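You operate a simulated robot arm through the tools that you are given. There is no shell and no other tool. Be economical: measure what you need, move in short steps, check, and stop when the job is done.

You are at the controls of a simulated two-armed robot. One attempt, no reset.

TASK
On the top of the brown table, fold the white cloth in half, so that it is half as long.

Only the result counts: the job must be done as asked and must still hold three seconds after the hand-in. Knocking over, shifting, dropping, spilling or breaking anything else fails it. Flat cloth is picked up by pressing the open fingertips on it (5 to 10 N) and closing them slowly along it; thin cloth reads only 2 to 8 mm in the jaws.

THE ROBOT
Two 7-joint arms with two-finger parallel grippers on one trunk, on a base that drives. Base frame: it is fixed to the floor where the robot stands at the start and does not move with it; the origin is under the middle of the robot, x ahead of it, y to its left, z up. Units: m, degrees, N and s.
The left shoulder is at the start at [0.07, 0.134, 1.076], the right one opposite. Places, roughly: top of the brown table [0.5, 0, 0.8]. Payload 1.57 kg a hand.
The tool frame of a hand sits at the grasp point between the pads (the TCP): z along the fingers, y along the line on which they close. The tips reach 0.03 m beyond it. Largest opening 0.08 m; finger width 0.017, thickness 0.012; the body of the gripper, 0.04 by 0.082 m, starts 0.08 m behind the TCP.
Orientation is that of the tool frame in the base frame, as [roll, pitch, yaw] about the fixed x, y, z axes, in that order (R = Rz(yaw) Ry(pitch) Rx(roll)). With the fingers straight down and closing along the base's y, the tool's x points along the base's -x, its y along +y and its z along -z.

THE INTERFACE
- The arms move only by the tool send_rows. It takes "left_plan", "right_plan" or both (then of equal length, played together; a hand with none holds still); each is a list of rows, each a list of 3 entries, a list of its own where there are three numbers: the turn, a rotation vector about the tool's x, y, z in rad, then the shift along the tool's x, y, z in m, then the gripper command, from -1 (shut) to 1 (fully open), values between in proportion. In form: [[[wx, wy, wz], [x, y, z], jaw], ...]. A call has 1 to 10 rows; each row shifts and turns the commanded pose from where the row before left it, along the tool's axes as they then stand. A row lasts 0.2 s, in which the tool goes at most 0.05 m and 8.6 degrees; a call with a longer step from one row to the next is refused whole, and so is a gripper value outside its range. A pose out of reach is approached as far as the arm can. The call stops where the force on the tool passes 40 N (or 10 N more than at its start, if that is more) or the arm is blocked; 0.2 s more then pass. The fingers move at their own pace (about 0.153 m/s each) and stop on an object; they squeeze with about 23 N. The grip force told is the motor's: it shows also when the fingers shut on nothing. Time passes only in rows, and 0.2 s behind the last, so rows that do not move let the fingers close. The reply holds the time, the measured pose of the TCP, the force on the tool along the base axes, the opening and the grip force, in the units named above and with some noise, and new pictures: "show" is both (left out), scene, wrist or none (wrist: the cameras of the hands that moved).
- Cameras (640 x 400 px; columns grow to the right, rows downward): "scene" is now at [0.1301, -0.0086, 1.287]; the picture's right is [-0.09, -1.00, 0.00], its down [-0.73, 0.07, -0.68] and it looks along [0.67, -0.06, -0.74] (base axes); focal length 272 px, centre (320, 200). "left" rides on the left gripper at [0.072, 0.007, -0.122] in its tool frame; the picture's right is [-0.09, 1.00, 0.00], its down [-0.84, -0.08, -0.54] and it looks along [-0.54, -0.05, 0.84] (tool axes); focal length 238 px, centre (320, 200). "right" rides on the right gripper at [0.072, -0.007, -0.122] in its tool frame; the picture's right is [0.09, 1.00, 0.00], its down [-0.84, 0.08, -0.54] and it looks along [-0.54, 0.05, 0.84] (tool axes); focal length 238 px, centre (320, 200). There is no depth. A picture from a camera that has moved, and an enlarged one, comes with that camera's place and axes in the base frame and with its lens.
- slide_trunk(by): slides the trunk up (or, below 0, down) by that many m; the arms and the scene camera ride with it, the base frame stays. It gives what a move gives, with no picture.
- drive_base(legs): drives the robot by 1 to 6 legs, each [ahead, left, turn to the left] in m, m and degrees, along the robot's own axes; the way and the turn of a leg run together, so that a leg with both is an arc; at most 1.5 m and 180 degrees a leg. The arms and the cameras ride along, it lands a little off, and it stops where it bumps. It gives what a move gives, and a new picture of the scene camera.
- turn_head(pan, tilt): turns the head with the scene camera to pan (to the left, within 86 degrees either way) and tilt (down, from -29 to 69), counted from straight ahead of the robot. It gives what a move gives, and a new picture of the scene camera.
- close_up(camera, box): a new picture of the part [left, top, right, bottom] of that camera's present view, enlarged. No time passes.
- sign_off(): hands the job in; it is judged then, once.

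Go step by step. Nothing tells you exact positions but the pictures and the camera data: compare them with the known pose of the tool, close in by small moves and look again before you grip or let go. The budget is 120 turns and 170 pictures, counting those below and the enlarged ones. Unless the task says otherwise, let go and move clear before handing in.

The tools are called as name(argument=value, ...) on one line, values as JSON. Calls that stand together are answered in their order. send_rows: Moves the arms, as the interface text tells. Its arguments: {"type":"object","properties":{"left_plan":{"type":"array"},"right_plan":{"type":"array"},"show":{"type":"string","enum":["both","scene","wrist","none"]}},"required":[]} The other tools are called the same way: slide_trunk (by) slides the trunk up or down; drive_base (legs) drives the base; turn_head (pan, tilt) turns the head that bears the scene camera; close_up (camera, box) takes an enlarged picture of a part of a camera's view; sign_off () hands the job in.

At the start:

```text
clock: 0.0
left_position: [0.4635, 0.1564, 0.9548]
left_ee_rot: [-180.0, -0.1, 179.9]
left_contact_force: [0.6, 0.3, -0.8]
left_opening: 0.0801
left_grasp_force: 0.0
right_position: [0.4035, -0.1979, 1.0256]
right_ee_rot: [-180.0, 0.0, 179.8]
right_contact_force: [1.0, -0.3, 0.8]
right_opening: 0.0801
right_grasp_force: 0.1
trunk travel left (down, up): [-0.65, 0.29]
robot x, y, heading: [0.0003, -0.0001, -0.2]
head pan, tilt: [-5.3, 47.5]
```

scene: 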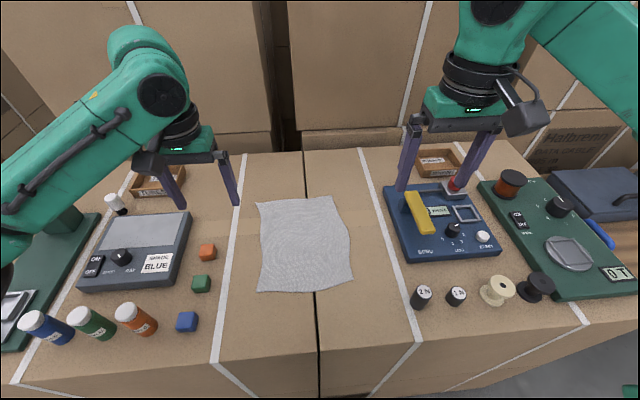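
right: 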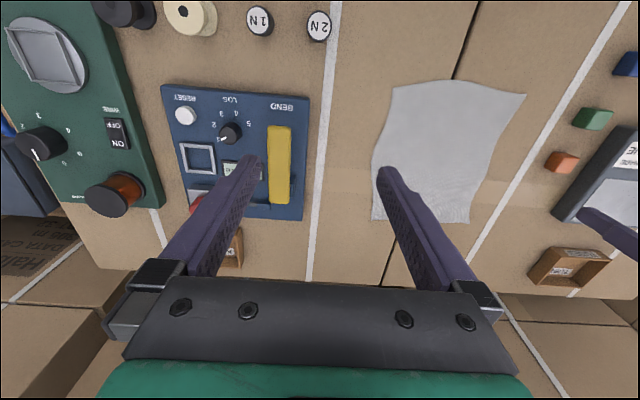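
left: 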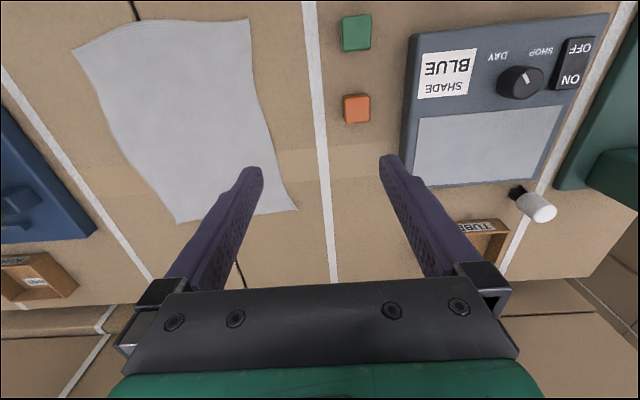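

The white cloth lies between the boards, roughly x 0.385–0.645 and y -0.10–0.12, longer along x. I'll enlarge the view to find its corners and the exact outline.

close_up(camera="scene", box=[220, 170, 380, 310])

drive_base(legs=[[0.06, 0, 0]])

```text
2.86 times, centred on (300, 240) of scene
camera zoom: at [0.1301, -0.0086, 1.287], right [-0.09, -1.0, 0.0], down [-0.73, 0.07, -0.68], along [0.67, -0.06, -0.74], focal length 778 px, centre (377, 86)
```

zoom: 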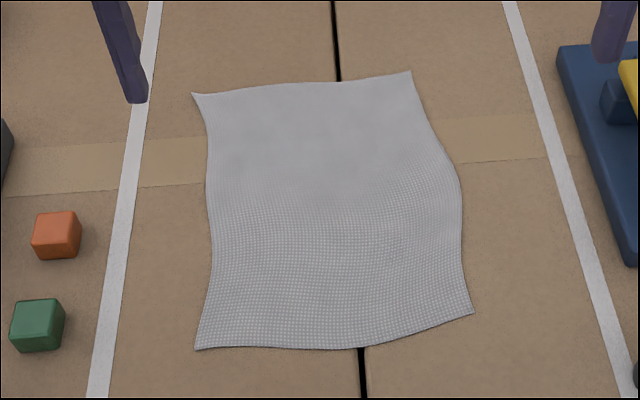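

```text
clock: 1.2
left_position: [0.4904, 0.1573, 0.9552]
left_ee_rot: [-179.9, 0.0, 180.0]
left_contact_force: [-0.4, 0.7, 0.3]
left_opening: 0.08
left_grasp_force: 0.1
right_position: [0.4309, -0.1976, 1.0267]
right_ee_rot: [180.0, 0.0, 179.8]
right_contact_force: [-0.7, 0.6, 0.1]
right_opening: 0.0801
right_grasp_force: 0.0
trunk travel left (down, up): [-0.65, 0.29]
robot x, y, heading: [0.025, 0.0033, 0.1]
head pan, tilt: [-5.3, 47.5]
stopped in leg 1: the robot was blocked; the commanded pose is now the measured one
camera scene: at [0.1571, -0.0083, 1.2872], right [-0.09, -1.0, 0.0], down [-0.73, 0.07, -0.68], along [0.67, -0.06, -0.74], focal length 272 px, centre (320, 200)
```

scene: 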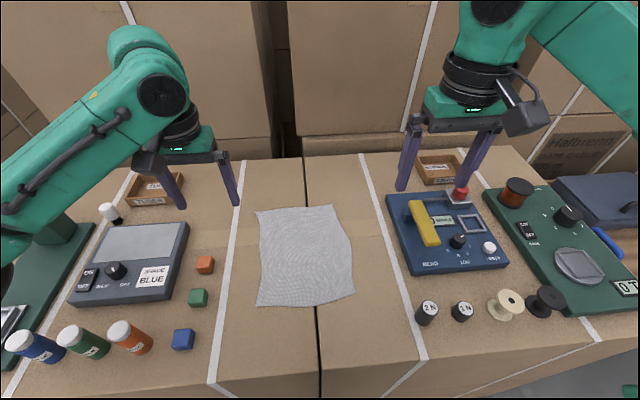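

The cloth's near corners are about [0.385, 0.103] and [0.396, -0.106], the far ones [0.640, 0.123] and [0.650, -0.088]. I'll fold the near edge over to the far edge, so both hands go above the near corners first.

send_rows(left_plan=[[[0, 0, 0], [0.0151, -0.0137, 0.0258], 0], [[0, 0, 0], [0.0151, -0.0137, 0.0258], 0], [[0, 0, 0], [0.0151, -0.0137, 0.0258], 0], [[0, 0, 0], [0.0151, -0.0137, 0.0258], 0], [[0, 0, 0], [0.0151, -0.0137, 0.0258], 0], [[0, 0, 0], [0.0151, -0.0137, 0.0258], 0], [[0, 0, 0], [0, 0, 0], 0]], right_plan=[[[0, 0, 0], [0.0038, 0.02, 0.0378], 0], [[0, 0, 0], [0.0038, 0.02, 0.0378], 0], [[0, 0, 0], [0.0038, 0.02, 0.0378], 0], [[0, 0, 0], [0.0038, 0.02, 0.0378], 0], [[0, 0, 0], [0.0038, 0.02, 0.0378], 0], [[0, 0, 0], [0.0038, 0.02, 0.0378], 0], [[0, 0, 0], [0, 0, 0], 0]])

```text
clock: 2.6
left_position: [0.4057, 0.0742, 0.8107]
left_ee_rot: [-179.5, 1.3, -179.8]
left_contact_force: [-2.7, 0.1, 9.6]
left_opening: 0.0397
left_grasp_force: 0.0
right_position: [0.4106, -0.0794, 0.8111]
right_ee_rot: [179.6, 0.3, 179.8]
right_contact_force: [-3.1, 0.2, 9.9]
right_opening: 0.0401
right_grasp_force: 0.0
trunk travel left (down, up): [-0.65, 0.29]
robot x, y, heading: [0.0312, -0.0009, 0.0]
head pan, tilt: [-5.3, 47.5]
stopped in row 7 (left hand): the force on the tool passed its limit (the readings are from after the stop); the commanded pose is now the measured one
camera scene: at [0.1564, -0.0082, 1.2875], right [-0.09, -1.0, 0.0], down [-0.73, 0.07, -0.68], along [0.67, -0.06, -0.74], focal length 272 px, centre (320, 200)
camera right: at [0.3385, -0.0866, 0.9321], right [-0.09, 1.0, 0.01], down [0.83, 0.07, 0.55], along [0.54, 0.05, -0.84], focal length 238 px, centre (320, 200)
camera left: at [0.3325, 0.0815, 0.9325], right [0.09, 1.0, -0.01], down [0.82, -0.07, 0.56], along [0.56, -0.06, -0.83], focal length 238 px, centre (320, 200)
```

scene: 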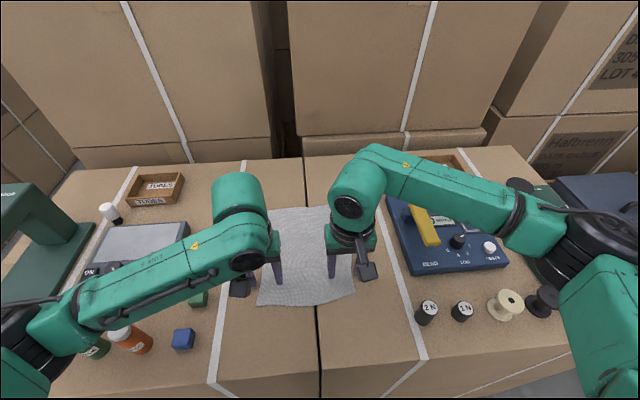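
right: 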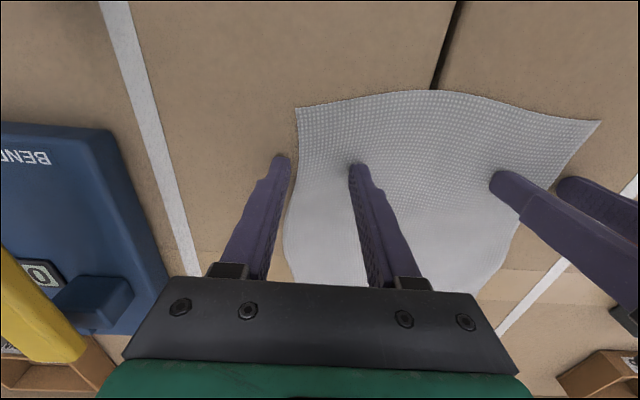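
left: 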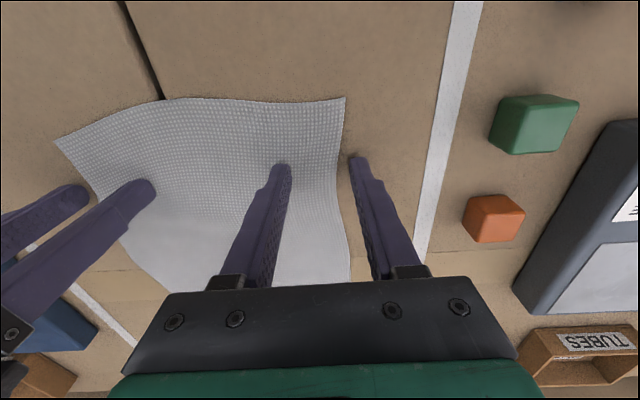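

The fingers touched the table early: the top is at about z 0.78, so the near corners are really at [0.363, 0.092] and [0.371, -0.097]. I'll lift, move closer to the near edge and come down to just above it.

send_rows(left_plan=[[[0, 0, 0], [0, 0, -0.03], -0.1], [[0, 0.0227, 0], [0.015, -0.005, 0], -0.1], [[0, 0, 0], [0.015, -0.005, 0], -0.1], [[0, 0, 0], [0, 0, 0.02], -0.1], [[0, 0, 0], [0, 0, 0], -0.1]], right_plan=[[[0, 0, 0], [0, 0, -0.03], -0.1], [[0, 0, 0], [0.0153, 0.0057, 0], -0.1], [[0, 0, 0], [0.0153, 0.0057, 0], -0.1], [[0, 0, 0], [0, 0, 0.02], -0.1], [[0, 0, 0], [0, 0, 0], -0.1]], show="wrist")

```text
clock: 3.8
left_position: [0.3772, 0.0635, 0.8186]
left_ee_rot: [-179.6, -0.2, -179.8]
left_contact_force: [-0.4, 0.2, 0.3]
left_opening: 0.0361
left_grasp_force: 0.0
right_position: [0.3822, -0.068, 0.8188]
right_ee_rot: [179.7, 0.3, 179.7]
right_contact_force: [0.2, -0.5, 0.2]
right_opening: 0.0357
right_grasp_force: 0.0
trunk travel left (down, up): [-0.65, 0.29]
robot x, y, heading: [0.0293, -0.0012, 0.2]
head pan, tilt: [-5.3, 47.5]
camera right: at [0.3099, -0.0752, 0.9401], right [-0.09, 1.0, 0.01], down [0.83, 0.07, 0.55], along [0.54, 0.05, -0.84], focal length 238 px, centre (320, 200)
camera left: at [0.306, 0.0711, 0.9419], right [0.09, 1.0, -0.01], down [0.84, -0.07, 0.54], along [0.54, -0.05, -0.84], focal length 238 px, centre (320, 200)
```

right: 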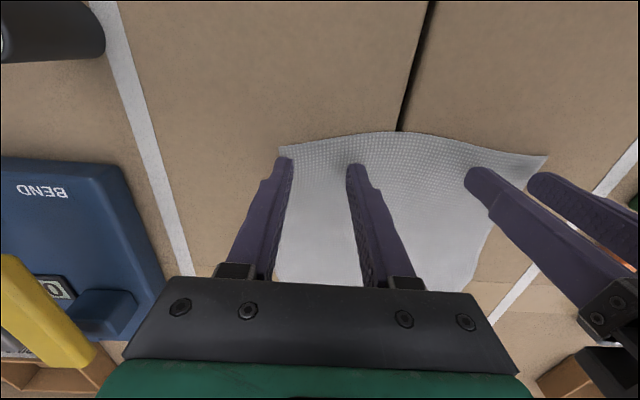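
left: 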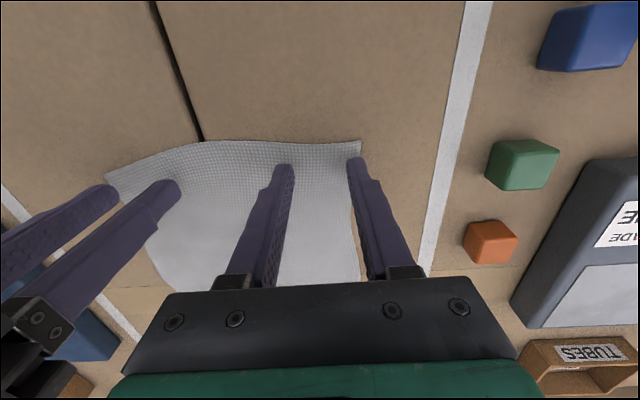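

The tips are about 8 mm above the near corners, slightly too far out. I'll shift both a few mm inward and press down gently.

send_rows(left_plan=[[[0, 0, 0], [-0.003, -0.007, 0], -0.1], [[0, 0, 0], [0, 0, 0.004], -0.1], [[0, 0, 0], [0, 0, 0.003], -0.1], [[0, 0, 0], [0, 0, 0.002], -0.1]], right_plan=[[[0, 0, 0], [-0.002, 0.006, 0], -0.1], [[0, 0, 0], [0, 0, 0.004], -0.1], [[0, 0, 0], [0, 0, 0.003], -0.1], [[0, 0, 0], [0, 0, 0.002], -0.1]], show="wrist")

```text
clock: 4.8
left_position: [0.3812, 0.0588, 0.812]
left_ee_rot: [-179.6, 0.0, -179.8]
left_contact_force: [0.7, 1.2, 10.3]
left_opening: 0.036
left_grasp_force: 0.0
right_position: [0.3841, -0.062, 0.812]
right_ee_rot: [179.8, 0.4, 179.8]
right_contact_force: [1.0, -0.3, 8.8]
right_opening: 0.0362
right_grasp_force: 0.0
trunk travel left (down, up): [-0.65, 0.29]
robot x, y, heading: [0.032, 0.0005, 0.2]
head pan, tilt: [-5.3, 47.5]
camera right: at [0.3113, -0.0692, 0.9326], right [-0.09, 1.0, 0.01], down [0.83, 0.07, 0.55], along [0.55, 0.05, -0.84], focal length 238 px, centre (320, 200)
camera left: at [0.3091, 0.0646, 0.9347], right [0.09, 1.0, -0.01], down [0.84, -0.07, 0.54], along [0.54, -0.05, -0.84], focal length 238 px, centre (320, 200)
```

right: 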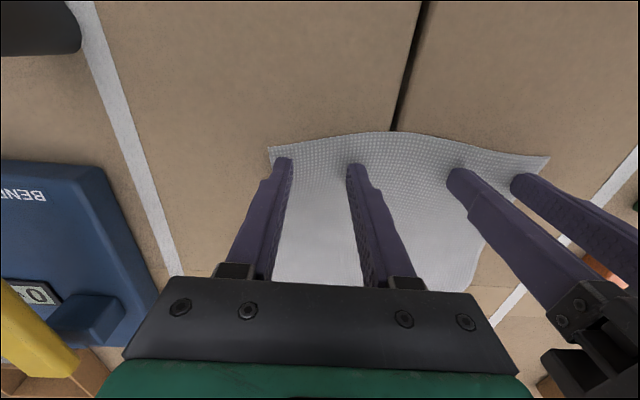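
left: 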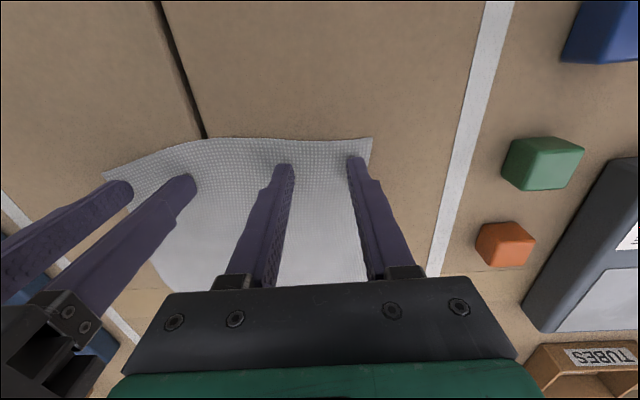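

Both hands press with about 9–10 N, with all four fingertips on the cloth by the near corners. Now I'll close slowly.

send_rows(left_plan=[[[0, 0, 0], [0, 0, 0], -0.2], [[0, 0, 0], [0, 0, 0], -0.3], [[0, 0, 0], [0, 0, 0], -0.4], [[0, 0, 0], [0, 0, 0], -0.5], [[0, 0, 0], [0, 0, 0], -0.6], [[0, 0, 0], [0, 0, 0], -0.7], [[0, 0, 0], [0, 0, 0], -0.8], [[0, 0, 0], [0, 0, 0], -0.9], [[0, 0, 0], [0, 0, 0], -1], [[0, 0, 0], [0, 0, 0], -1]], right_plan=[[[0, 0, 0], [0, 0, 0], -0.2], [[0, 0, 0], [0, 0, 0], -0.3], [[0, 0, 0], [0, 0, 0], -0.4], [[0, 0, 0], [0, 0, 0], -0.5], [[0, 0, 0], [0, 0, 0], -0.6], [[0, 0, 0], [0, 0, 0], -0.7], [[0, 0, 0], [0, 0, 0], -0.8], [[0, 0, 0], [0, 0, 0], -0.9], [[0, 0, 0], [0, 0, 0], -1], [[0, 0, 0], [0, 0, 0], -1]], show="wrist")

```text
clock: 7.0
left_position: [0.3796, 0.0582, 0.8118]
left_ee_rot: [-179.6, -0.1, -179.8]
left_contact_force: [1.5, -5.3, 20.3]
left_opening: 0.0022
left_grasp_force: 22.7
right_position: [0.3821, -0.0614, 0.8108]
right_ee_rot: [179.6, 0.3, 179.7]
right_contact_force: [0.8, 6.9, 9.1]
right_opening: 0.002
right_grasp_force: 22.7
trunk travel left (down, up): [-0.65, 0.29]
robot x, y, heading: [0.0317, -0.0005, 0.1]
head pan, tilt: [-5.3, 47.5]
camera right: at [0.3097, -0.0688, 0.9325], right [-0.09, 1.0, 0.01], down [0.83, 0.07, 0.55], along [0.55, 0.05, -0.84], focal length 238 px, centre (320, 200)
camera left: at [0.3075, 0.0647, 0.9345], right [0.09, 1.0, -0.01], down [0.84, -0.07, 0.54], along [0.54, -0.05, -0.84], focal length 238 px, centre (320, 200)
```

right: 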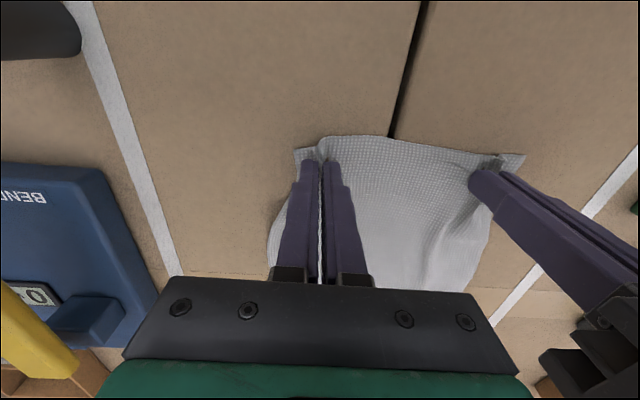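
left: 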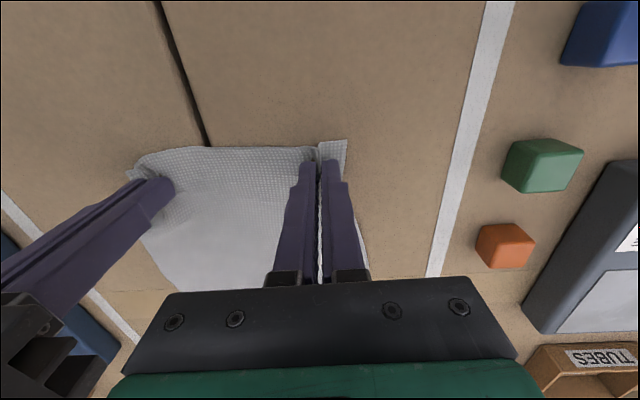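

Both jaws read about 2 mm with a ridge of cloth between the fingers. I'll lift a little to check that both hold.

send_rows(left_plan=[[[0, 0, 0], [0, 0, -0.015], -1], [[0, 0, 0], [-0.005, 0, -0.02], -1], [[0, 0, 0], [-0.01, 0, -0.02], -1]], right_plan=[[[0, 0, 0], [0, 0, -0.015], -1], [[0, 0, 0], [-0.005, 0, -0.02], -1], [[0, 0, 0], [-0.01, 0, -0.02], -1]])

```text
clock: 7.8
left_position: [0.3961, 0.0586, 0.8647]
left_ee_rot: [-179.6, -0.3, -179.9]
left_contact_force: [1.2, -12.8, 0.2]
left_opening: 0.0021
left_grasp_force: 22.5
right_position: [0.4003, -0.0629, 0.865]
right_ee_rot: [179.6, 0.2, 179.8]
right_contact_force: [-0.9, 11.8, -0.3]
right_opening: 0.0018
right_grasp_force: 22.7
trunk travel left (down, up): [-0.65, 0.29]
robot x, y, heading: [0.0282, -0.0004, -0.1]
head pan, tilt: [-5.3, 47.5]
camera scene: at [0.1601, -0.0084, 1.2868], right [-0.09, -1.0, 0.0], down [-0.73, 0.07, -0.68], along [0.67, -0.06, -0.74], focal length 272 px, centre (320, 200)
camera right: at [0.3273, -0.0696, 0.9861], right [-0.09, 1.0, 0.01], down [0.84, 0.07, 0.54], along [0.54, 0.05, -0.84], focal length 238 px, centre (320, 200)
camera left: at [0.3255, 0.065, 0.9878], right [0.09, 1.0, -0.01], down [0.84, -0.07, 0.54], along [0.53, -0.05, -0.84], focal length 238 px, centre (320, 200)
```

scene: 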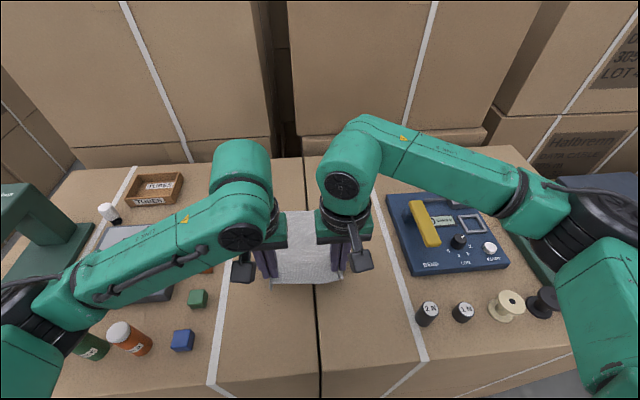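
right: 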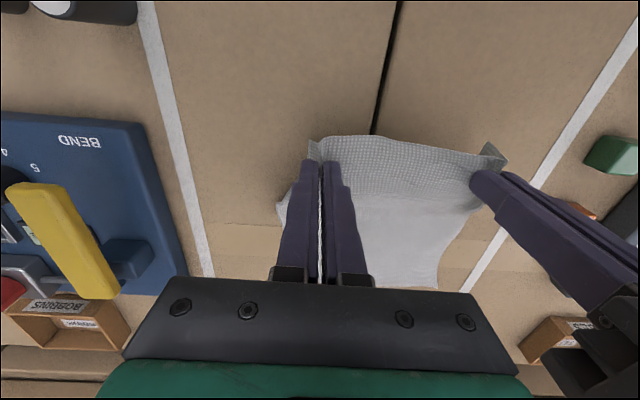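
left: 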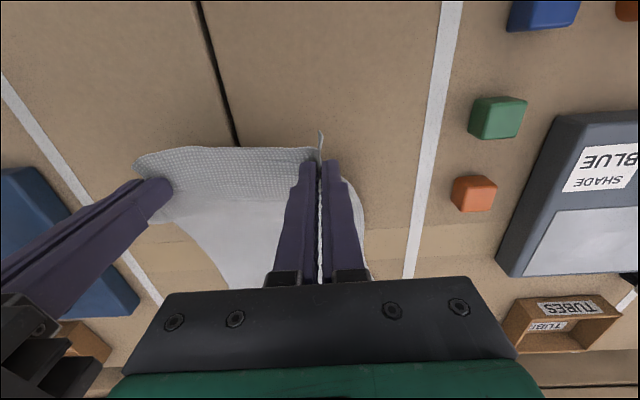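

Both corners hold and lift together. I'll carry the edge up and over the middle, easing the hands slightly together, since the cloth is taut between them.

send_rows(left_plan=[[[0, 0, 0], [-0.01, -0.002, -0.01], -1], [[0, 0, 0], [-0.02, 0.0015, -0.014], -1], [[0, 0, 0], [-0.02, 0.002, -0.01], -1], [[0, 0, 0], [-0.02, 0.002, -0.006], -1], [[0, 0, 0], [-0.015, 0.002, 0], -1]], right_plan=[[[0, 0, 0], [-0.01, 0.003, -0.01], -1], [[0, 0, 0], [-0.02, 0.002, -0.014], -1], [[0, 0, 0], [-0.02, 0.002, -0.01], -1], [[0, 0, 0], [-0.02, 0.002, -0.006], -1], [[0, 0, 0], [-0.015, 0.002, 0], -1]])

```text
clock: 9.0
left_position: [0.4807, 0.0647, 0.9038]
left_ee_rot: [-179.7, -0.4, -179.8]
left_contact_force: [-0.6, -1.3, -0.5]
left_opening: 0.0021
left_grasp_force: 22.4
right_position: [0.4829, -0.0536, 0.9058]
right_ee_rot: [179.8, 0.2, 179.7]
right_contact_force: [0.3, 1.9, -0.5]
right_opening: 0.002
right_grasp_force: 23.2
trunk travel left (down, up): [-0.65, 0.29]
robot x, y, heading: [0.0278, -0.0006, -0.0]
head pan, tilt: [-5.3, 47.5]
camera scene: at [0.16, -0.0083, 1.2869], right [-0.09, -1.0, 0.0], down [-0.73, 0.07, -0.68], along [0.67, -0.06, -0.74], focal length 272 px, centre (320, 200)
camera right: at [0.412, -0.059, 1.0268], right [-0.09, 1.0, 0.0], down [0.84, 0.07, 0.54], along [0.54, 0.05, -0.84], focal length 238 px, centre (320, 200)
camera left: at [0.4114, 0.071, 1.0281], right [0.09, 1.0, -0.01], down [0.84, -0.07, 0.54], along [0.54, -0.05, -0.84], focal length 238 px, centre (320, 200)
```

scene: 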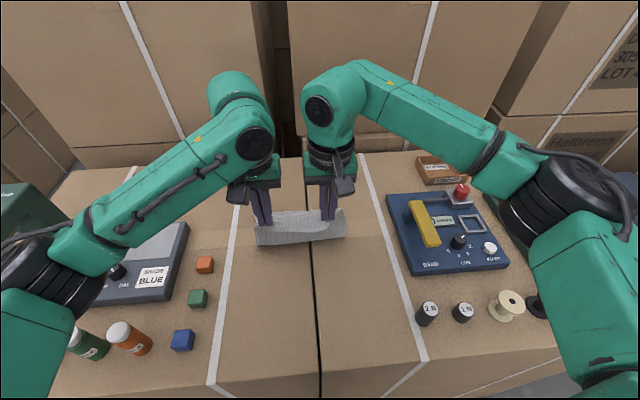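
right: 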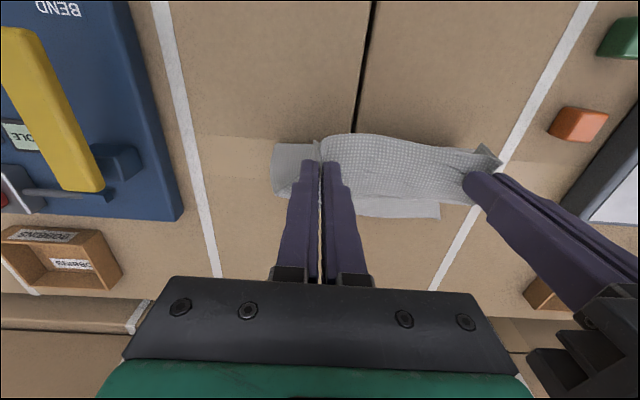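
left: 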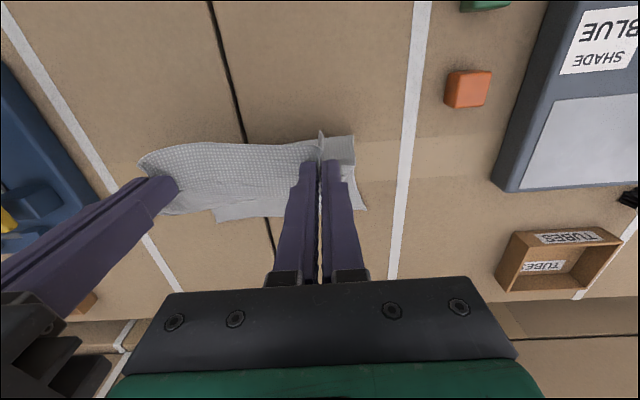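

The edge is now over the fold line, and the far edge is still at x ≈ 0.59. I'll tilt the fingers back (tips toward the robot), so the edge lies down better, and check the reach.

send_rows(left_plan=[[[0, 0.13, 0], [-0.005, 0, 0], -1], [[0, 0.13, 0], [-0.005, 0, 0], -1], [[0, 0.13, 0], [-0.005, 0, 0], -1], [[0, 0.13, 0], [-0.005, 0, 0], -1], [[0, 0, 0], [0, 0, 0], -1]], right_plan=[[[0, 0.13, 0], [-0.005, 0, 0], -1], [[0, 0.13, 0], [-0.005, 0, 0], -1], [[0, 0.13, 0], [-0.005, 0, 0], -1], [[0, 0.13, 0], [-0.005, 0, 0], -1], [[0, 0, 0], [0, 0, 0], -1]], show="scene")

```text
clock: 10.2
left_position: [0.5007, 0.0638, 0.9013]
left_ee_rot: [-179.6, -30.0, 180.0]
left_contact_force: [0.1, -1.1, -0.9]
left_opening: 0.0018
left_grasp_force: 22.6
right_position: [0.5018, -0.0518, 0.9024]
right_ee_rot: [179.6, -29.5, -179.9]
right_contact_force: [-0.9, 1.2, 0.0]
right_opening: 0.0021
right_grasp_force: 23.1
trunk travel left (down, up): [-0.65, 0.29]
robot x, y, heading: [0.0291, 0.0016, 0.2]
head pan, tilt: [-5.3, 47.5]
camera scene: at [0.1583, -0.0086, 1.2871], right [-0.09, -1.0, 0.0], down [-0.73, 0.07, -0.68], along [0.67, -0.06, -0.74], focal length 272 px, centre (320, 200)
```

scene: 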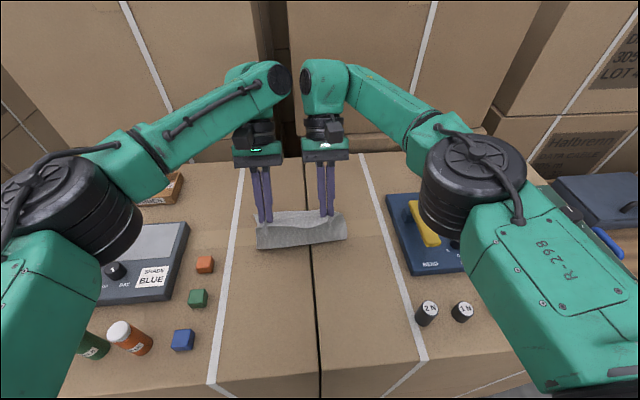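

The tilt works and the grip holds. Now I'll lay the edge forward and down toward the far edge.

send_rows(left_plan=[[[0, 0, 0], [-0.0245, 0.0025, -0.0026], -1], [[0, 0, 0], [-0.0245, 0.0025, -0.0026], -1], [[0, 0, 0], [-0.0232, 0.0025, 0.0131], -1], [[0, 0, 0], [-0.0232, 0.0025, 0.0131], -1], [[0, 0, 0], [0, 0, 0], -1]], right_plan=[[[0, 0, 0], [-0.0266, 0.0022, -0.0038], -1], [[0, 0, 0], [-0.0266, 0.0022, -0.0038], -1], [[0, 0, 0], [-0.0251, 0.0022, 0.0126], -1], [[0, 0, 0], [-0.0251, 0.0022, 0.0126], -1], [[0, 0, 0], [0, 0, 0], -1]])

```text
clock: 11.4
left_position: [0.5266, 0.0717, 0.8719]
left_ee_rot: [-179.6, -29.9, -180.0]
left_contact_force: [0.2, 0.0, -0.2]
left_opening: 0.0018
left_grasp_force: 22.7
left hand out of reach, approached as far as the arm can: row 2, 3, 4
right_position: [0.5111, -0.0443, 0.8699]
right_ee_rot: [179.6, -29.4, -180.0]
right_contact_force: [-0.1, 0.4, 0.9]
right_opening: 0.0019
right_grasp_force: 23.1
right hand out of reach, approached as far as the arm can: row 1, 2, 3, 4
trunk travel left (down, up): [-0.65, 0.29]
robot x, y, heading: [0.0283, 0.0017, 0.2]
head pan, tilt: [-5.3, 47.5]
camera scene: at [0.1592, -0.0088, 1.287], right [-0.09, -1.0, 0.0], down [-0.73, 0.07, -0.68], along [0.67, -0.06, -0.74], focal length 272 px, centre (320, 200)
camera right: at [0.5091, -0.0502, 1.0117], right [-0.08, 1.0, 0.05], down [1.0, 0.07, 0.06], along [0.06, 0.06, -1.0], focal length 238 px, centre (320, 200)
camera left: at [0.5258, 0.0775, 1.0144], right [0.08, 1.0, -0.05], down [1.0, -0.07, 0.05], along [0.05, -0.06, -1.0], focal length 238 px, centre (320, 200)
```

scene: 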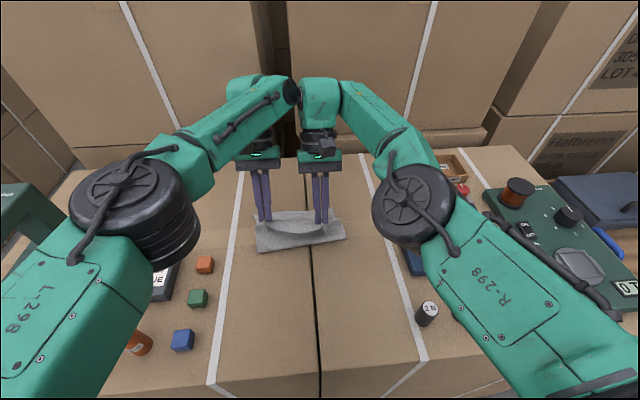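
right: 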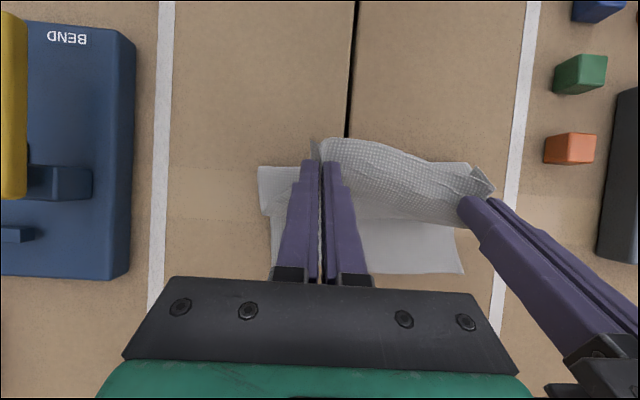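
left: 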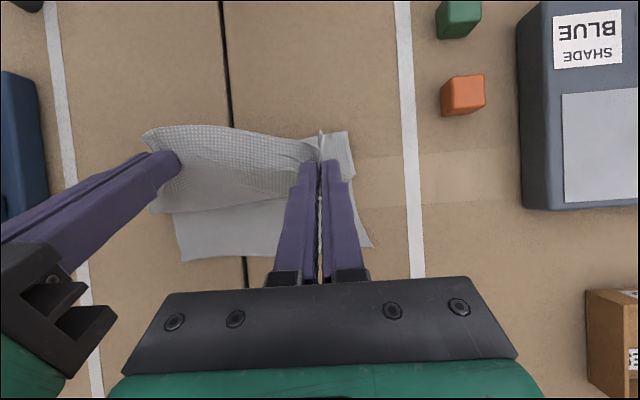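

With that tilt the arms run out of reach before the far edge. I'll take most of the tilt out and see where the hands go.

send_rows(left_plan=[[[0, -0.13, 0], [0, 0, 0], -1], [[0, -0.13, 0], [0, 0, 0], -1], [[0, -0.13, 0], [0, 0, 0], -1], [[0, 0, 0], [0, 0, 0], -1]], right_plan=[[[0, -0.13, 0], [0, 0, 0], -1], [[0, -0.13, 0], [0, 0, 0], -1], [[0, -0.13, 0], [0, 0, 0], -1], [[0, 0, 0], [0, 0, 0], -1]], show="none")

```text
clock: 12.4
left_position: [0.5291, 0.0712, 0.8714]
left_ee_rot: [-179.7, -7.6, -179.8]
left_contact_force: [-1.1, -2.1, -0.3]
left_opening: 0.0019
left_grasp_force: 23.5
right_position: [0.5109, -0.043, 0.8701]
right_ee_rot: [179.5, -29.6, -179.9]
right_contact_force: [1.1, 2.5, 0.0]
right_opening: 0.0018
right_grasp_force: 23.0
right hand out of reach, approached as far as the arm can: row 1, 2, 3
trunk travel left (down, up): [-0.65, 0.29]
robot x, y, heading: [0.0271, 0.002, 0.1]
head pan, tilt: [-5.3, 47.5]
```

The left untilted but the right arm is stuck at its limit. I'll bring the right hand back a little and then untilt it.

send_rows(right_plan=[[[0, 0, 0], [0.01, 0, -0.005], -1], [[0, -0.13, 0], [0, 0, 0], -1], [[0, -0.13, 0], [0, 0, 0], -1], [[0, -0.13, 0], [0, 0, 0], -1], [[0, 0, 0], [0, 0, 0], -1]], show="scene")

```text
clock: 13.6
left_position: [0.5276, 0.071, 0.8726]
left_ee_rot: [-179.6, -7.7, -179.8]
left_contact_force: [-1.2, -0.3, 0.4]
left_opening: 0.0024
left_grasp_force: 23.0
right_position: [0.506, -0.0419, 0.8797]
right_ee_rot: [179.7, -7.2, 179.8]
right_contact_force: [-0.1, 1.2, -0.3]
right_opening: 0.0022
right_grasp_force: 23.2
trunk travel left (down, up): [-0.65, 0.29]
robot x, y, heading: [0.0328, -0.0005, -0.1]
head pan, tilt: [-5.3, 47.5]
camera scene: at [0.1597, -0.0081, 1.2869], right [-0.09, -1.0, 0.0], down [-0.73, 0.07, -0.68], along [0.67, -0.06, -0.74], focal length 272 px, centre (320, 200)
```

scene: 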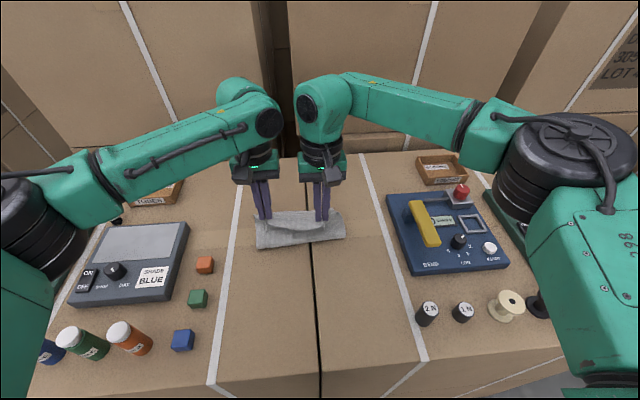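

Both hands are near upright again and still gripping. I'll move on to the far edge and low.

send_rows(left_plan=[[[0, 0, 0], [-0.0165, 0.001, 0.0106], -1], [[0, 0, 0], [-0.0165, 0.001, 0.0106], -1], [[0, 0, 0], [-0.0165, 0.001, 0.0106], -1], [[0, 0, 0], [0, 0, 0], -1]], right_plan=[[[0, 0, 0], [-0.0274, 0, 0.0115], -1], [[0, 0, 0], [-0.0274, 0, 0.0115], -1], [[0, 0, 0], [-0.0274, 0, 0.0115], -1], [[0, 0, 0], [0, 0, 0], -1]])

```text
clock: 14.6
left_position: [0.5708, 0.0729, 0.8343]
left_ee_rot: [-179.6, -7.7, -179.9]
left_contact_force: [-0.6, -1.7, -0.8]
left_opening: 0.002
left_grasp_force: 23.2
right_position: [0.5814, -0.0432, 0.8353]
right_ee_rot: [179.6, -7.2, 179.8]
right_contact_force: [-0.9, 1.8, -0.3]
right_opening: 0.0018
right_grasp_force: 23.3
trunk travel left (down, up): [-0.65, 0.29]
robot x, y, heading: [0.0273, 0.0052, 0.1]
head pan, tilt: [-5.3, 47.5]
camera scene: at [0.1587, -0.0089, 1.2871], right [-0.09, -1.0, 0.0], down [-0.73, 0.07, -0.68], along [0.67, -0.06, -0.74], focal length 272 px, centre (320, 200)
camera right: at [0.526, -0.0499, 0.9648], right [-0.09, 1.0, 0.02], down [0.9, 0.07, 0.43], along [0.43, 0.06, -0.9], focal length 238 px, centre (320, 200)
camera left: at [0.517, 0.0798, 0.9656], right [0.09, 1.0, -0.02], down [0.9, -0.07, 0.43], along [0.42, -0.05, -0.9], focal length 238 px, centre (320, 200)
```

scene: 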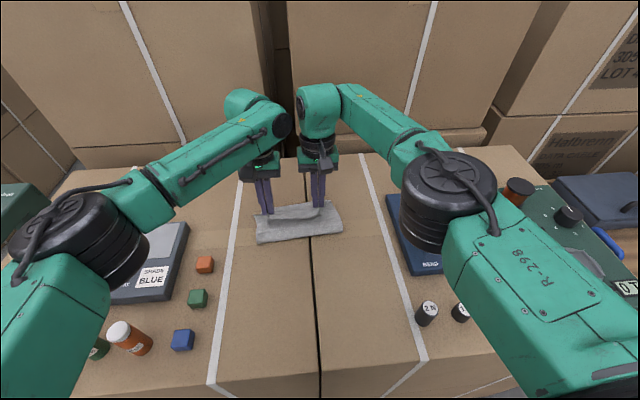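
right: 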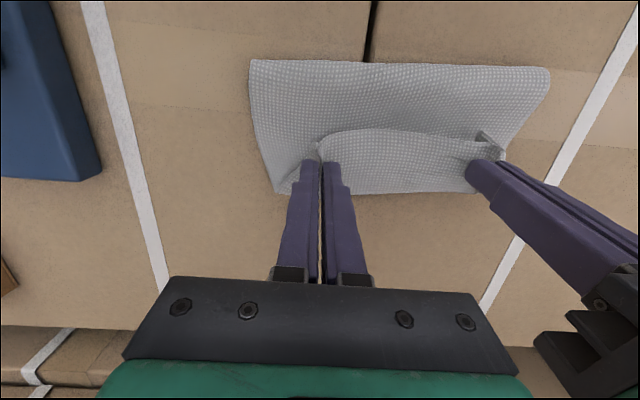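
left: 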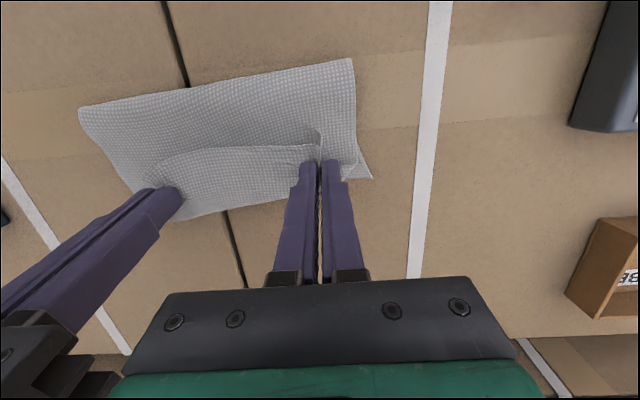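

The fold is formed and lies well, with only the gripped edge strip flopped back. I'll lower the edge onto the far edge, then open slowly and lift off.

send_rows(left_plan=[[[0, 0, 0], [-0.0044, 0, 0.01], -1], [[0, 0, 0], [-0.0044, 0, 0.01], -1], [[0, 0, 0], [0, 0, 0], -0.9], [[0, 0, 0], [0, 0, 0], -0.75], [[0, 0, 0], [0, 0, 0], -0.6], [[0, 0, 0], [0, 0, 0], -0.4], [[0, 0, 0], [0, 0, 0], -0.2]], right_plan=[[[0, 0, 0], [-0.0044, 0, 0.01], -1], [[0, 0, 0], [-0.0044, 0, 0.01], -1], [[0, 0, 0], [0, 0, 0], -0.9], [[0, 0, 0], [0, 0, 0], -0.75], [[0, 0, 0], [0, 0, 0], -0.6], [[0, 0, 0], [0, 0, 0], -0.4], [[0, 0, 0], [0, 0, 0], -0.2]], show="wrist")

```text
clock: 16.2
left_position: [0.5781, 0.0748, 0.8128]
left_ee_rot: [-179.6, -7.6, -179.9]
left_contact_force: [0.6, -2.4, 8.2]
left_opening: 0.0281
left_grasp_force: 0.1
right_position: [0.5861, -0.0437, 0.8155]
right_ee_rot: [179.5, -7.1, 179.9]
right_contact_force: [-0.8, -0.4, -0.6]
right_opening: 0.0318
right_grasp_force: 0.1
trunk travel left (down, up): [-0.65, 0.29]
robot x, y, heading: [0.0261, 0.0007, 0.2]
head pan, tilt: [-5.3, 47.5]
camera right: at [0.5291, -0.05, 0.9453], right [-0.09, 1.0, 0.02], down [0.9, 0.07, 0.44], along [0.43, 0.05, -0.9], focal length 238 px, centre (320, 200)
camera left: at [0.5227, 0.0797, 0.9453], right [0.09, 1.0, -0.02], down [0.9, -0.07, 0.43], along [0.42, -0.05, -0.9], focal length 238 px, centre (320, 200)
```

right: 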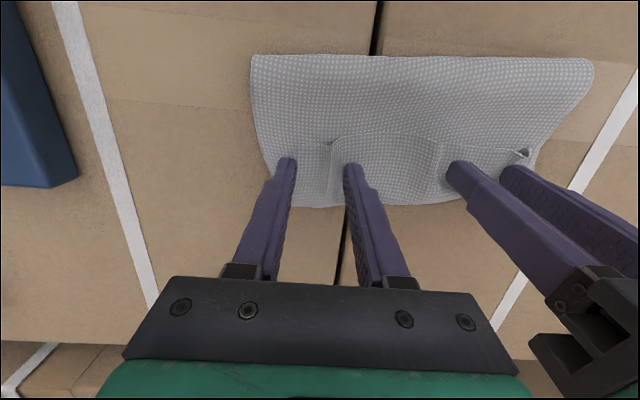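
left: 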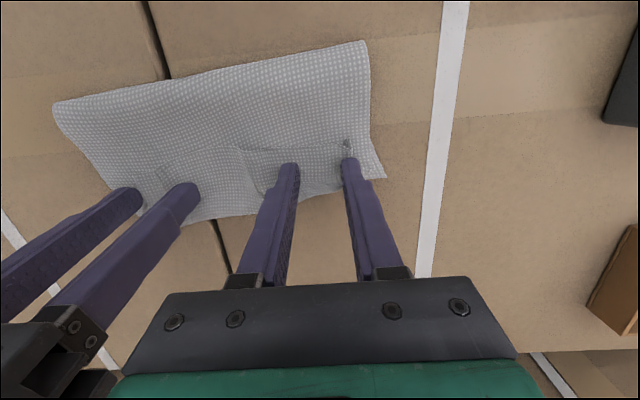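

Both jaws are open and the cloth stays put. I'll lift straight up and back the hands away to look at it.

send_rows(left_plan=[[[0, 0, 0], [0, 0, -0.015], -0.2], [[0, 0, 0], [0, 0, -0.03], -0.2], [[0, 0, 0], [0, 0, -0.04], -0.2], [[0, 0, 0], [0.02, 0.02, -0.03], -0.2], [[0, 0, 0], [0.035, 0.03, 0], -0.2], [[0, 0, 0], [0.035, 0.03, 0], -0.2], [[0, 0, 0], [0.035, 0.03, 0], -0.2]], right_plan=[[[0, 0, 0], [0, 0, -0.015], -0.2], [[0, 0, 0], [0, 0, -0.03], -0.2], [[0, 0, 0], [0, 0, -0.04], -0.2], [[0, 0, 0], [0.02, -0.02, -0.03], -0.2], [[0, 0, 0], [0.035, -0.03, 0], -0.2], [[0, 0, 0], [0.035, -0.03, 0], -0.2], [[0, 0, 0], [0.035, -0.03, 0], -0.2]], show="none")

close_up(camera="scene", box=[220, 170, 380, 270])

close_up(camera="left", box=[0, 0, 640, 400])

```text
clock: 17.8
left_position: [0.4678, 0.1845, 0.9439]
left_ee_rot: [-179.6, -7.6, -179.8]
left_contact_force: [0.2, -0.3, 0.4]
left_opening: 0.0322
left_grasp_force: 0.0
right_position: [0.4592, -0.1503, 0.9495]
right_ee_rot: [179.6, -6.9, 179.8]
right_contact_force: [0.0, -0.1, 0.3]
right_opening: 0.0321
right_grasp_force: 0.0
right hand out of reach, approached as far as the arm can: row 1, 2, 3
trunk travel left (down, up): [-0.65, 0.29]
robot x, y, heading: [0.0285, 0.0012, -0.0]
head pan, tilt: [-5.3, 47.5]
```

```text
4.00 times, centred on (300, 220) of scene
camera zoom: at [0.1559, -0.0085, 1.2874], right [-0.09, -1.0, 0.0], down [-0.73, 0.07, -0.68], along [0.68, -0.06, -0.74], focal length 1089 px, centre (400, 120)
```

zoom: 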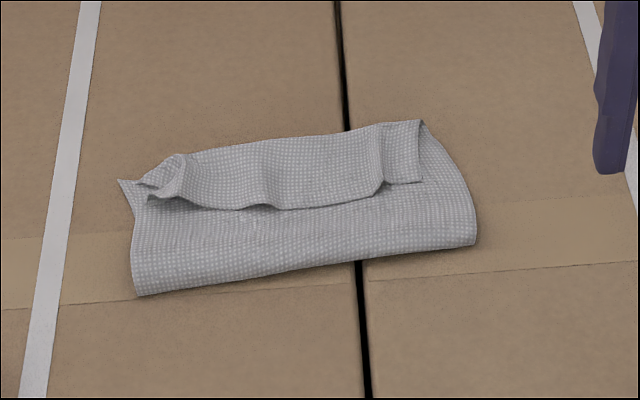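

```text
1.00 times, centred on (320, 200) of left
camera zoom: at [0.4118, 0.1905, 1.0758], right [0.09, 1.0, -0.02], down [0.9, -0.07, 0.43], along [0.42, -0.05, -0.9], focal length 238 px, centre (320, 200)
```

zoom: 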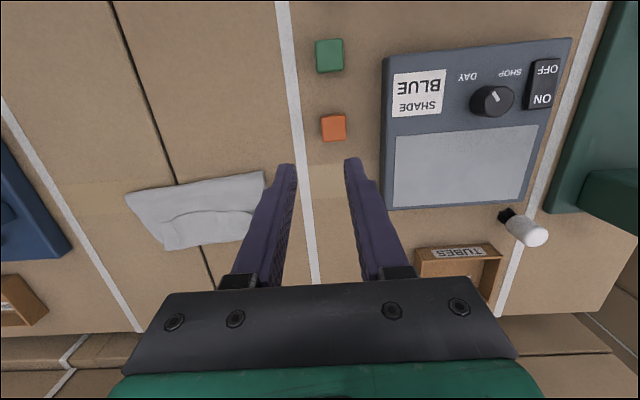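

The cloth is folded, but the gripped edge strip is folded back on top by 4 cm or so, and the fold line seems to sit at x ≈ 0.51. I'll look more closely.

close_up(camera="left", box=[100, 150, 300, 275])

close_up(camera="right", box=[320, 150, 560, 300])

```text
3.20 times, centred on (200, 212) of left
camera zoom: at [0.4118, 0.1905, 1.0758], right [0.09, 1.0, -0.02], down [0.9, -0.07, 0.43], along [0.42, -0.05, -0.9], focal length 763 px, centre (704, 160)
```

zoom: 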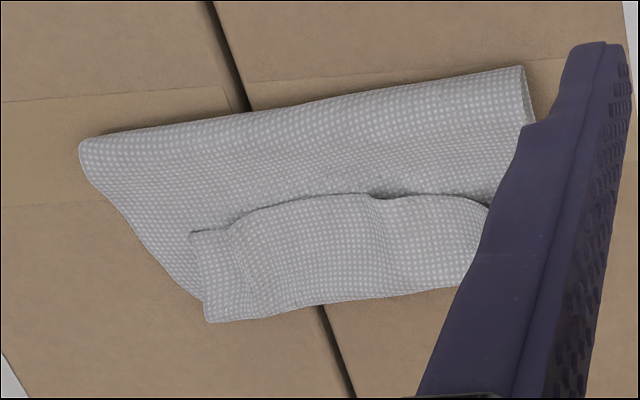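

```text
2.67 times, centred on (440, 225) of right
camera zoom: at [0.4034, -0.1563, 1.0774], right [-0.09, 1.0, 0.02], down [0.9, 0.07, 0.44], along [0.44, 0.05, -0.9], focal length 636 px, centre (0, 133)
```

zoom: 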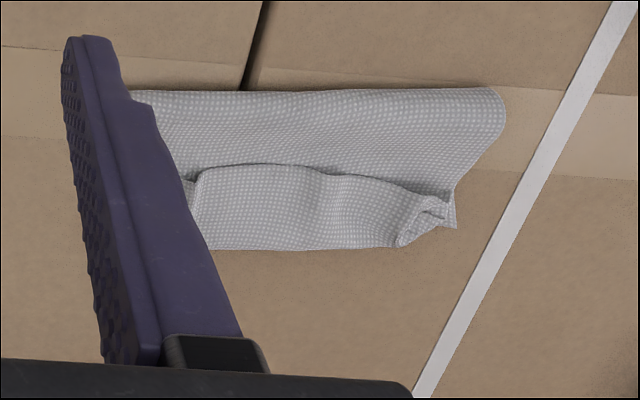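

The fold is there, but the top strip is flipped back about 4.5 cm and lies over the far edge region, so the fold line is ~3 cm too far forward. I'll first turn the strip over like a page by sweeping open fingertips under its edge, then regrip that edge and set it properly.

send_rows(left_plan=[[[0, -0.129, 0], [0, 0, 0], 0.25], [[0, 0, 0], [-0.0143, -0.0299, 0.0235], 0.25], [[0, 0, 0], [-0.0143, -0.0299, 0.0235], 0.25], [[0, 0, 0], [-0.0143, -0.0299, 0.0235], 0.25], [[0, 0, 0], [-0.0143, -0.0299, 0.0235], 0.25], [[0, 0, 0], [0, 0, 0.02], 0.25], [[0, 0, 0], [0, 0, 0], 0.25]], right_plan=[[[0, -0.126, 0], [0, 0, 0], 0.25], [[0, 0, 0], [-0.0165, 0.0275, 0.0249], 0.25], [[0, 0, 0], [-0.0165, 0.0275, 0.0249], 0.25], [[0, 0, 0], [-0.0165, 0.0275, 0.0249], 0.25], [[0, 0, 0], [-0.0165, 0.0275, 0.0249], 0.25], [[0, 0, 0], [0, 0, 0.02], 0.25], [[0, 0, 0], [0, 0, 0], 0.25]], show="wrist")

```text
clock: 19.4
left_position: [0.5262, 0.0644, 0.8277]
left_ee_rot: [-179.7, -0.2, -179.8]
left_contact_force: [0.2, 0.6, 0.3]
left_opening: 0.0499
left_grasp_force: 0.1
right_position: [0.5275, -0.0395, 0.8272]
right_ee_rot: [179.7, 0.0, 179.8]
right_contact_force: [-0.3, -1.0, -0.2]
right_opening: 0.05
right_grasp_force: 0.1
trunk travel left (down, up): [-0.65, 0.29]
robot x, y, heading: [0.0304, -0.0017, 0.0]
head pan, tilt: [-5.3, 47.5]
camera right: at [0.456, -0.0456, 0.9481], right [-0.09, 1.0, 0.01], down [0.84, 0.07, 0.54], along [0.54, 0.05, -0.84], focal length 238 px, centre (320, 200)
camera left: at [0.4545, 0.0706, 0.9522], right [0.09, 1.0, -0.01], down [0.84, -0.07, 0.54], along [0.54, -0.05, -0.84], focal length 238 px, centre (320, 200)
```

right: 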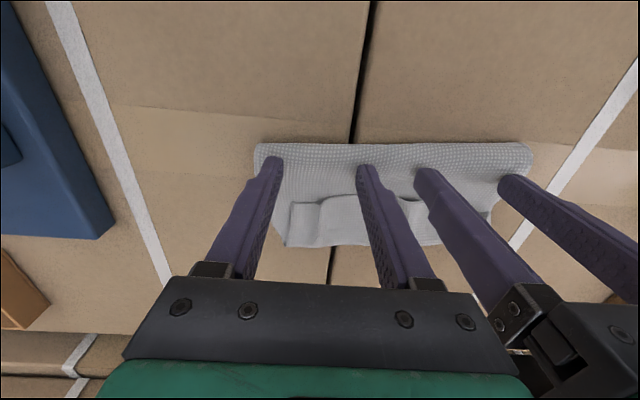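
left: 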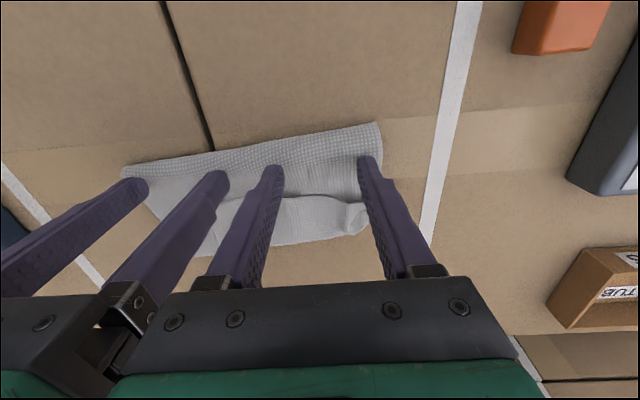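

I'll narrow the fingers so that all four meet the strip, lower to just above the top layer and begin the sweep.

send_rows(left_plan=[[[0, 0, 0], [0, -0.003, 0], -0.1], [[0, 0, 0], [-0.014, 0, 0.009], -0.1], [[0, 0, 0], [-0.012, 0, 0], -0.1], [[0, 0, 0], [-0.012, 0, -0.003], -0.1], [[0, 0, 0], [-0.012, 0, -0.005], -0.1]], right_plan=[[[0, 0, 0], [0, 0.007, 0], -0.1], [[0, 0, 0], [-0.014, 0, 0.009], -0.1], [[0, 0, 0], [-0.012, 0, 0], -0.1], [[0, 0, 0], [-0.012, 0, -0.003], -0.1], [[0, 0, 0], [-0.012, 0, -0.005], -0.1]])

```text
clock: 20.6
left_position: [0.5767, 0.0605, 0.8276]
left_ee_rot: [-179.6, -0.3, -179.8]
left_contact_force: [-1.1, -0.5, 0.3]
left_opening: 0.0362
left_grasp_force: 0.1
right_position: [0.5778, -0.033, 0.826]
right_ee_rot: [179.7, -0.1, 179.9]
right_contact_force: [-0.3, 0.5, -0.7]
right_opening: 0.0361
right_grasp_force: 0.0
trunk travel left (down, up): [-0.65, 0.29]
robot x, y, heading: [0.0276, 0.0019, 0.2]
head pan, tilt: [-5.3, 47.5]
camera scene: at [0.1598, -0.0085, 1.2869], right [-0.09, -1.0, 0.0], down [-0.73, 0.07, -0.68], along [0.67, -0.06, -0.74], focal length 272 px, centre (320, 200)
camera right: at [0.5064, -0.0397, 0.9473], right [-0.09, 1.0, 0.01], down [0.84, 0.07, 0.54], along [0.54, 0.05, -0.84], focal length 238 px, centre (320, 200)
camera left: at [0.5053, 0.0673, 0.9512], right [0.09, 1.0, -0.01], down [0.84, -0.07, 0.54], along [0.54, -0.05, -0.84], focal length 238 px, centre (320, 200)
```

scene: 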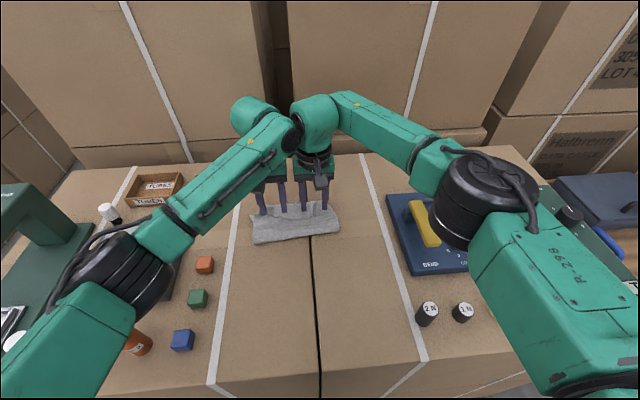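
right: 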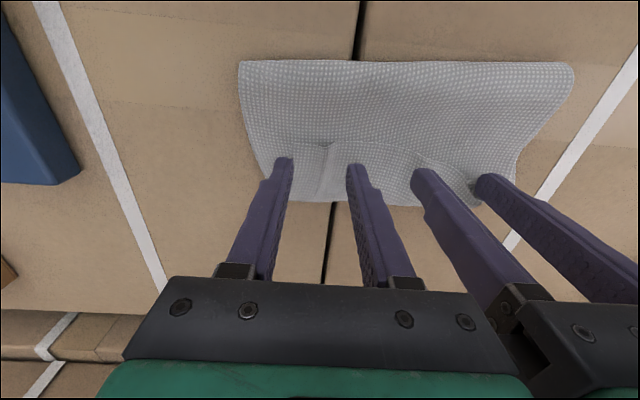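
left: 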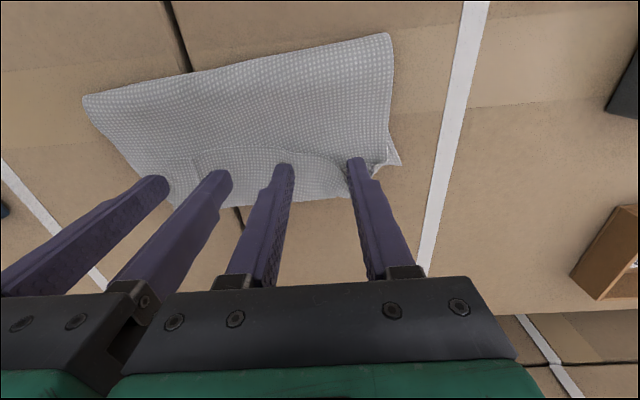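

The tips seem to be at or over the strip's edge; I'll enlarge to see whether they are under it.

close_up(camera="left", box=[140, 100, 420, 260])

close_up(camera="scene", box=[230, 170, 360, 260])

```text
2.29 times, centred on (280, 180) of left
camera zoom: at [0.5053, 0.0673, 0.9512], right [0.09, 1.0, -0.01], down [0.84, -0.07, 0.54], along [0.54, -0.05, -0.84], focal length 545 px, centre (411, 246)
```

zoom: 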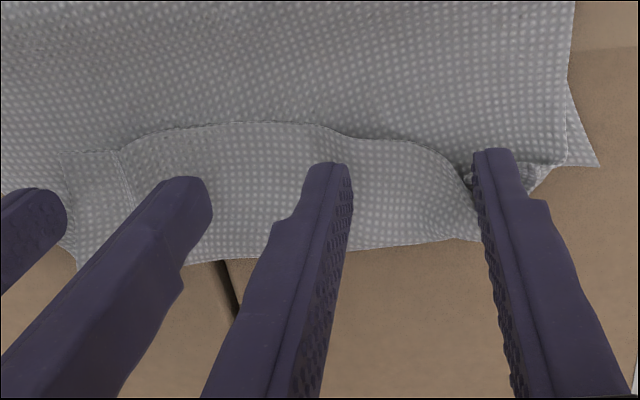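

```text
4.44 times, centred on (295, 215) of scene
camera zoom: at [0.1598, -0.0085, 1.2869], right [-0.09, -1.0, 0.0], down [-0.73, 0.07, -0.68], along [0.67, -0.06, -0.74], focal length 1210 px, centre (431, 133)
```

zoom: 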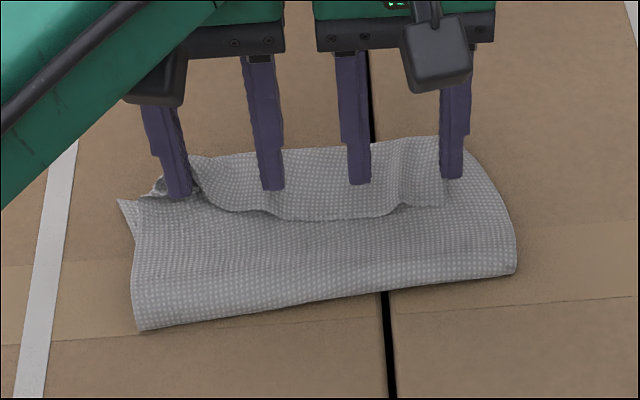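

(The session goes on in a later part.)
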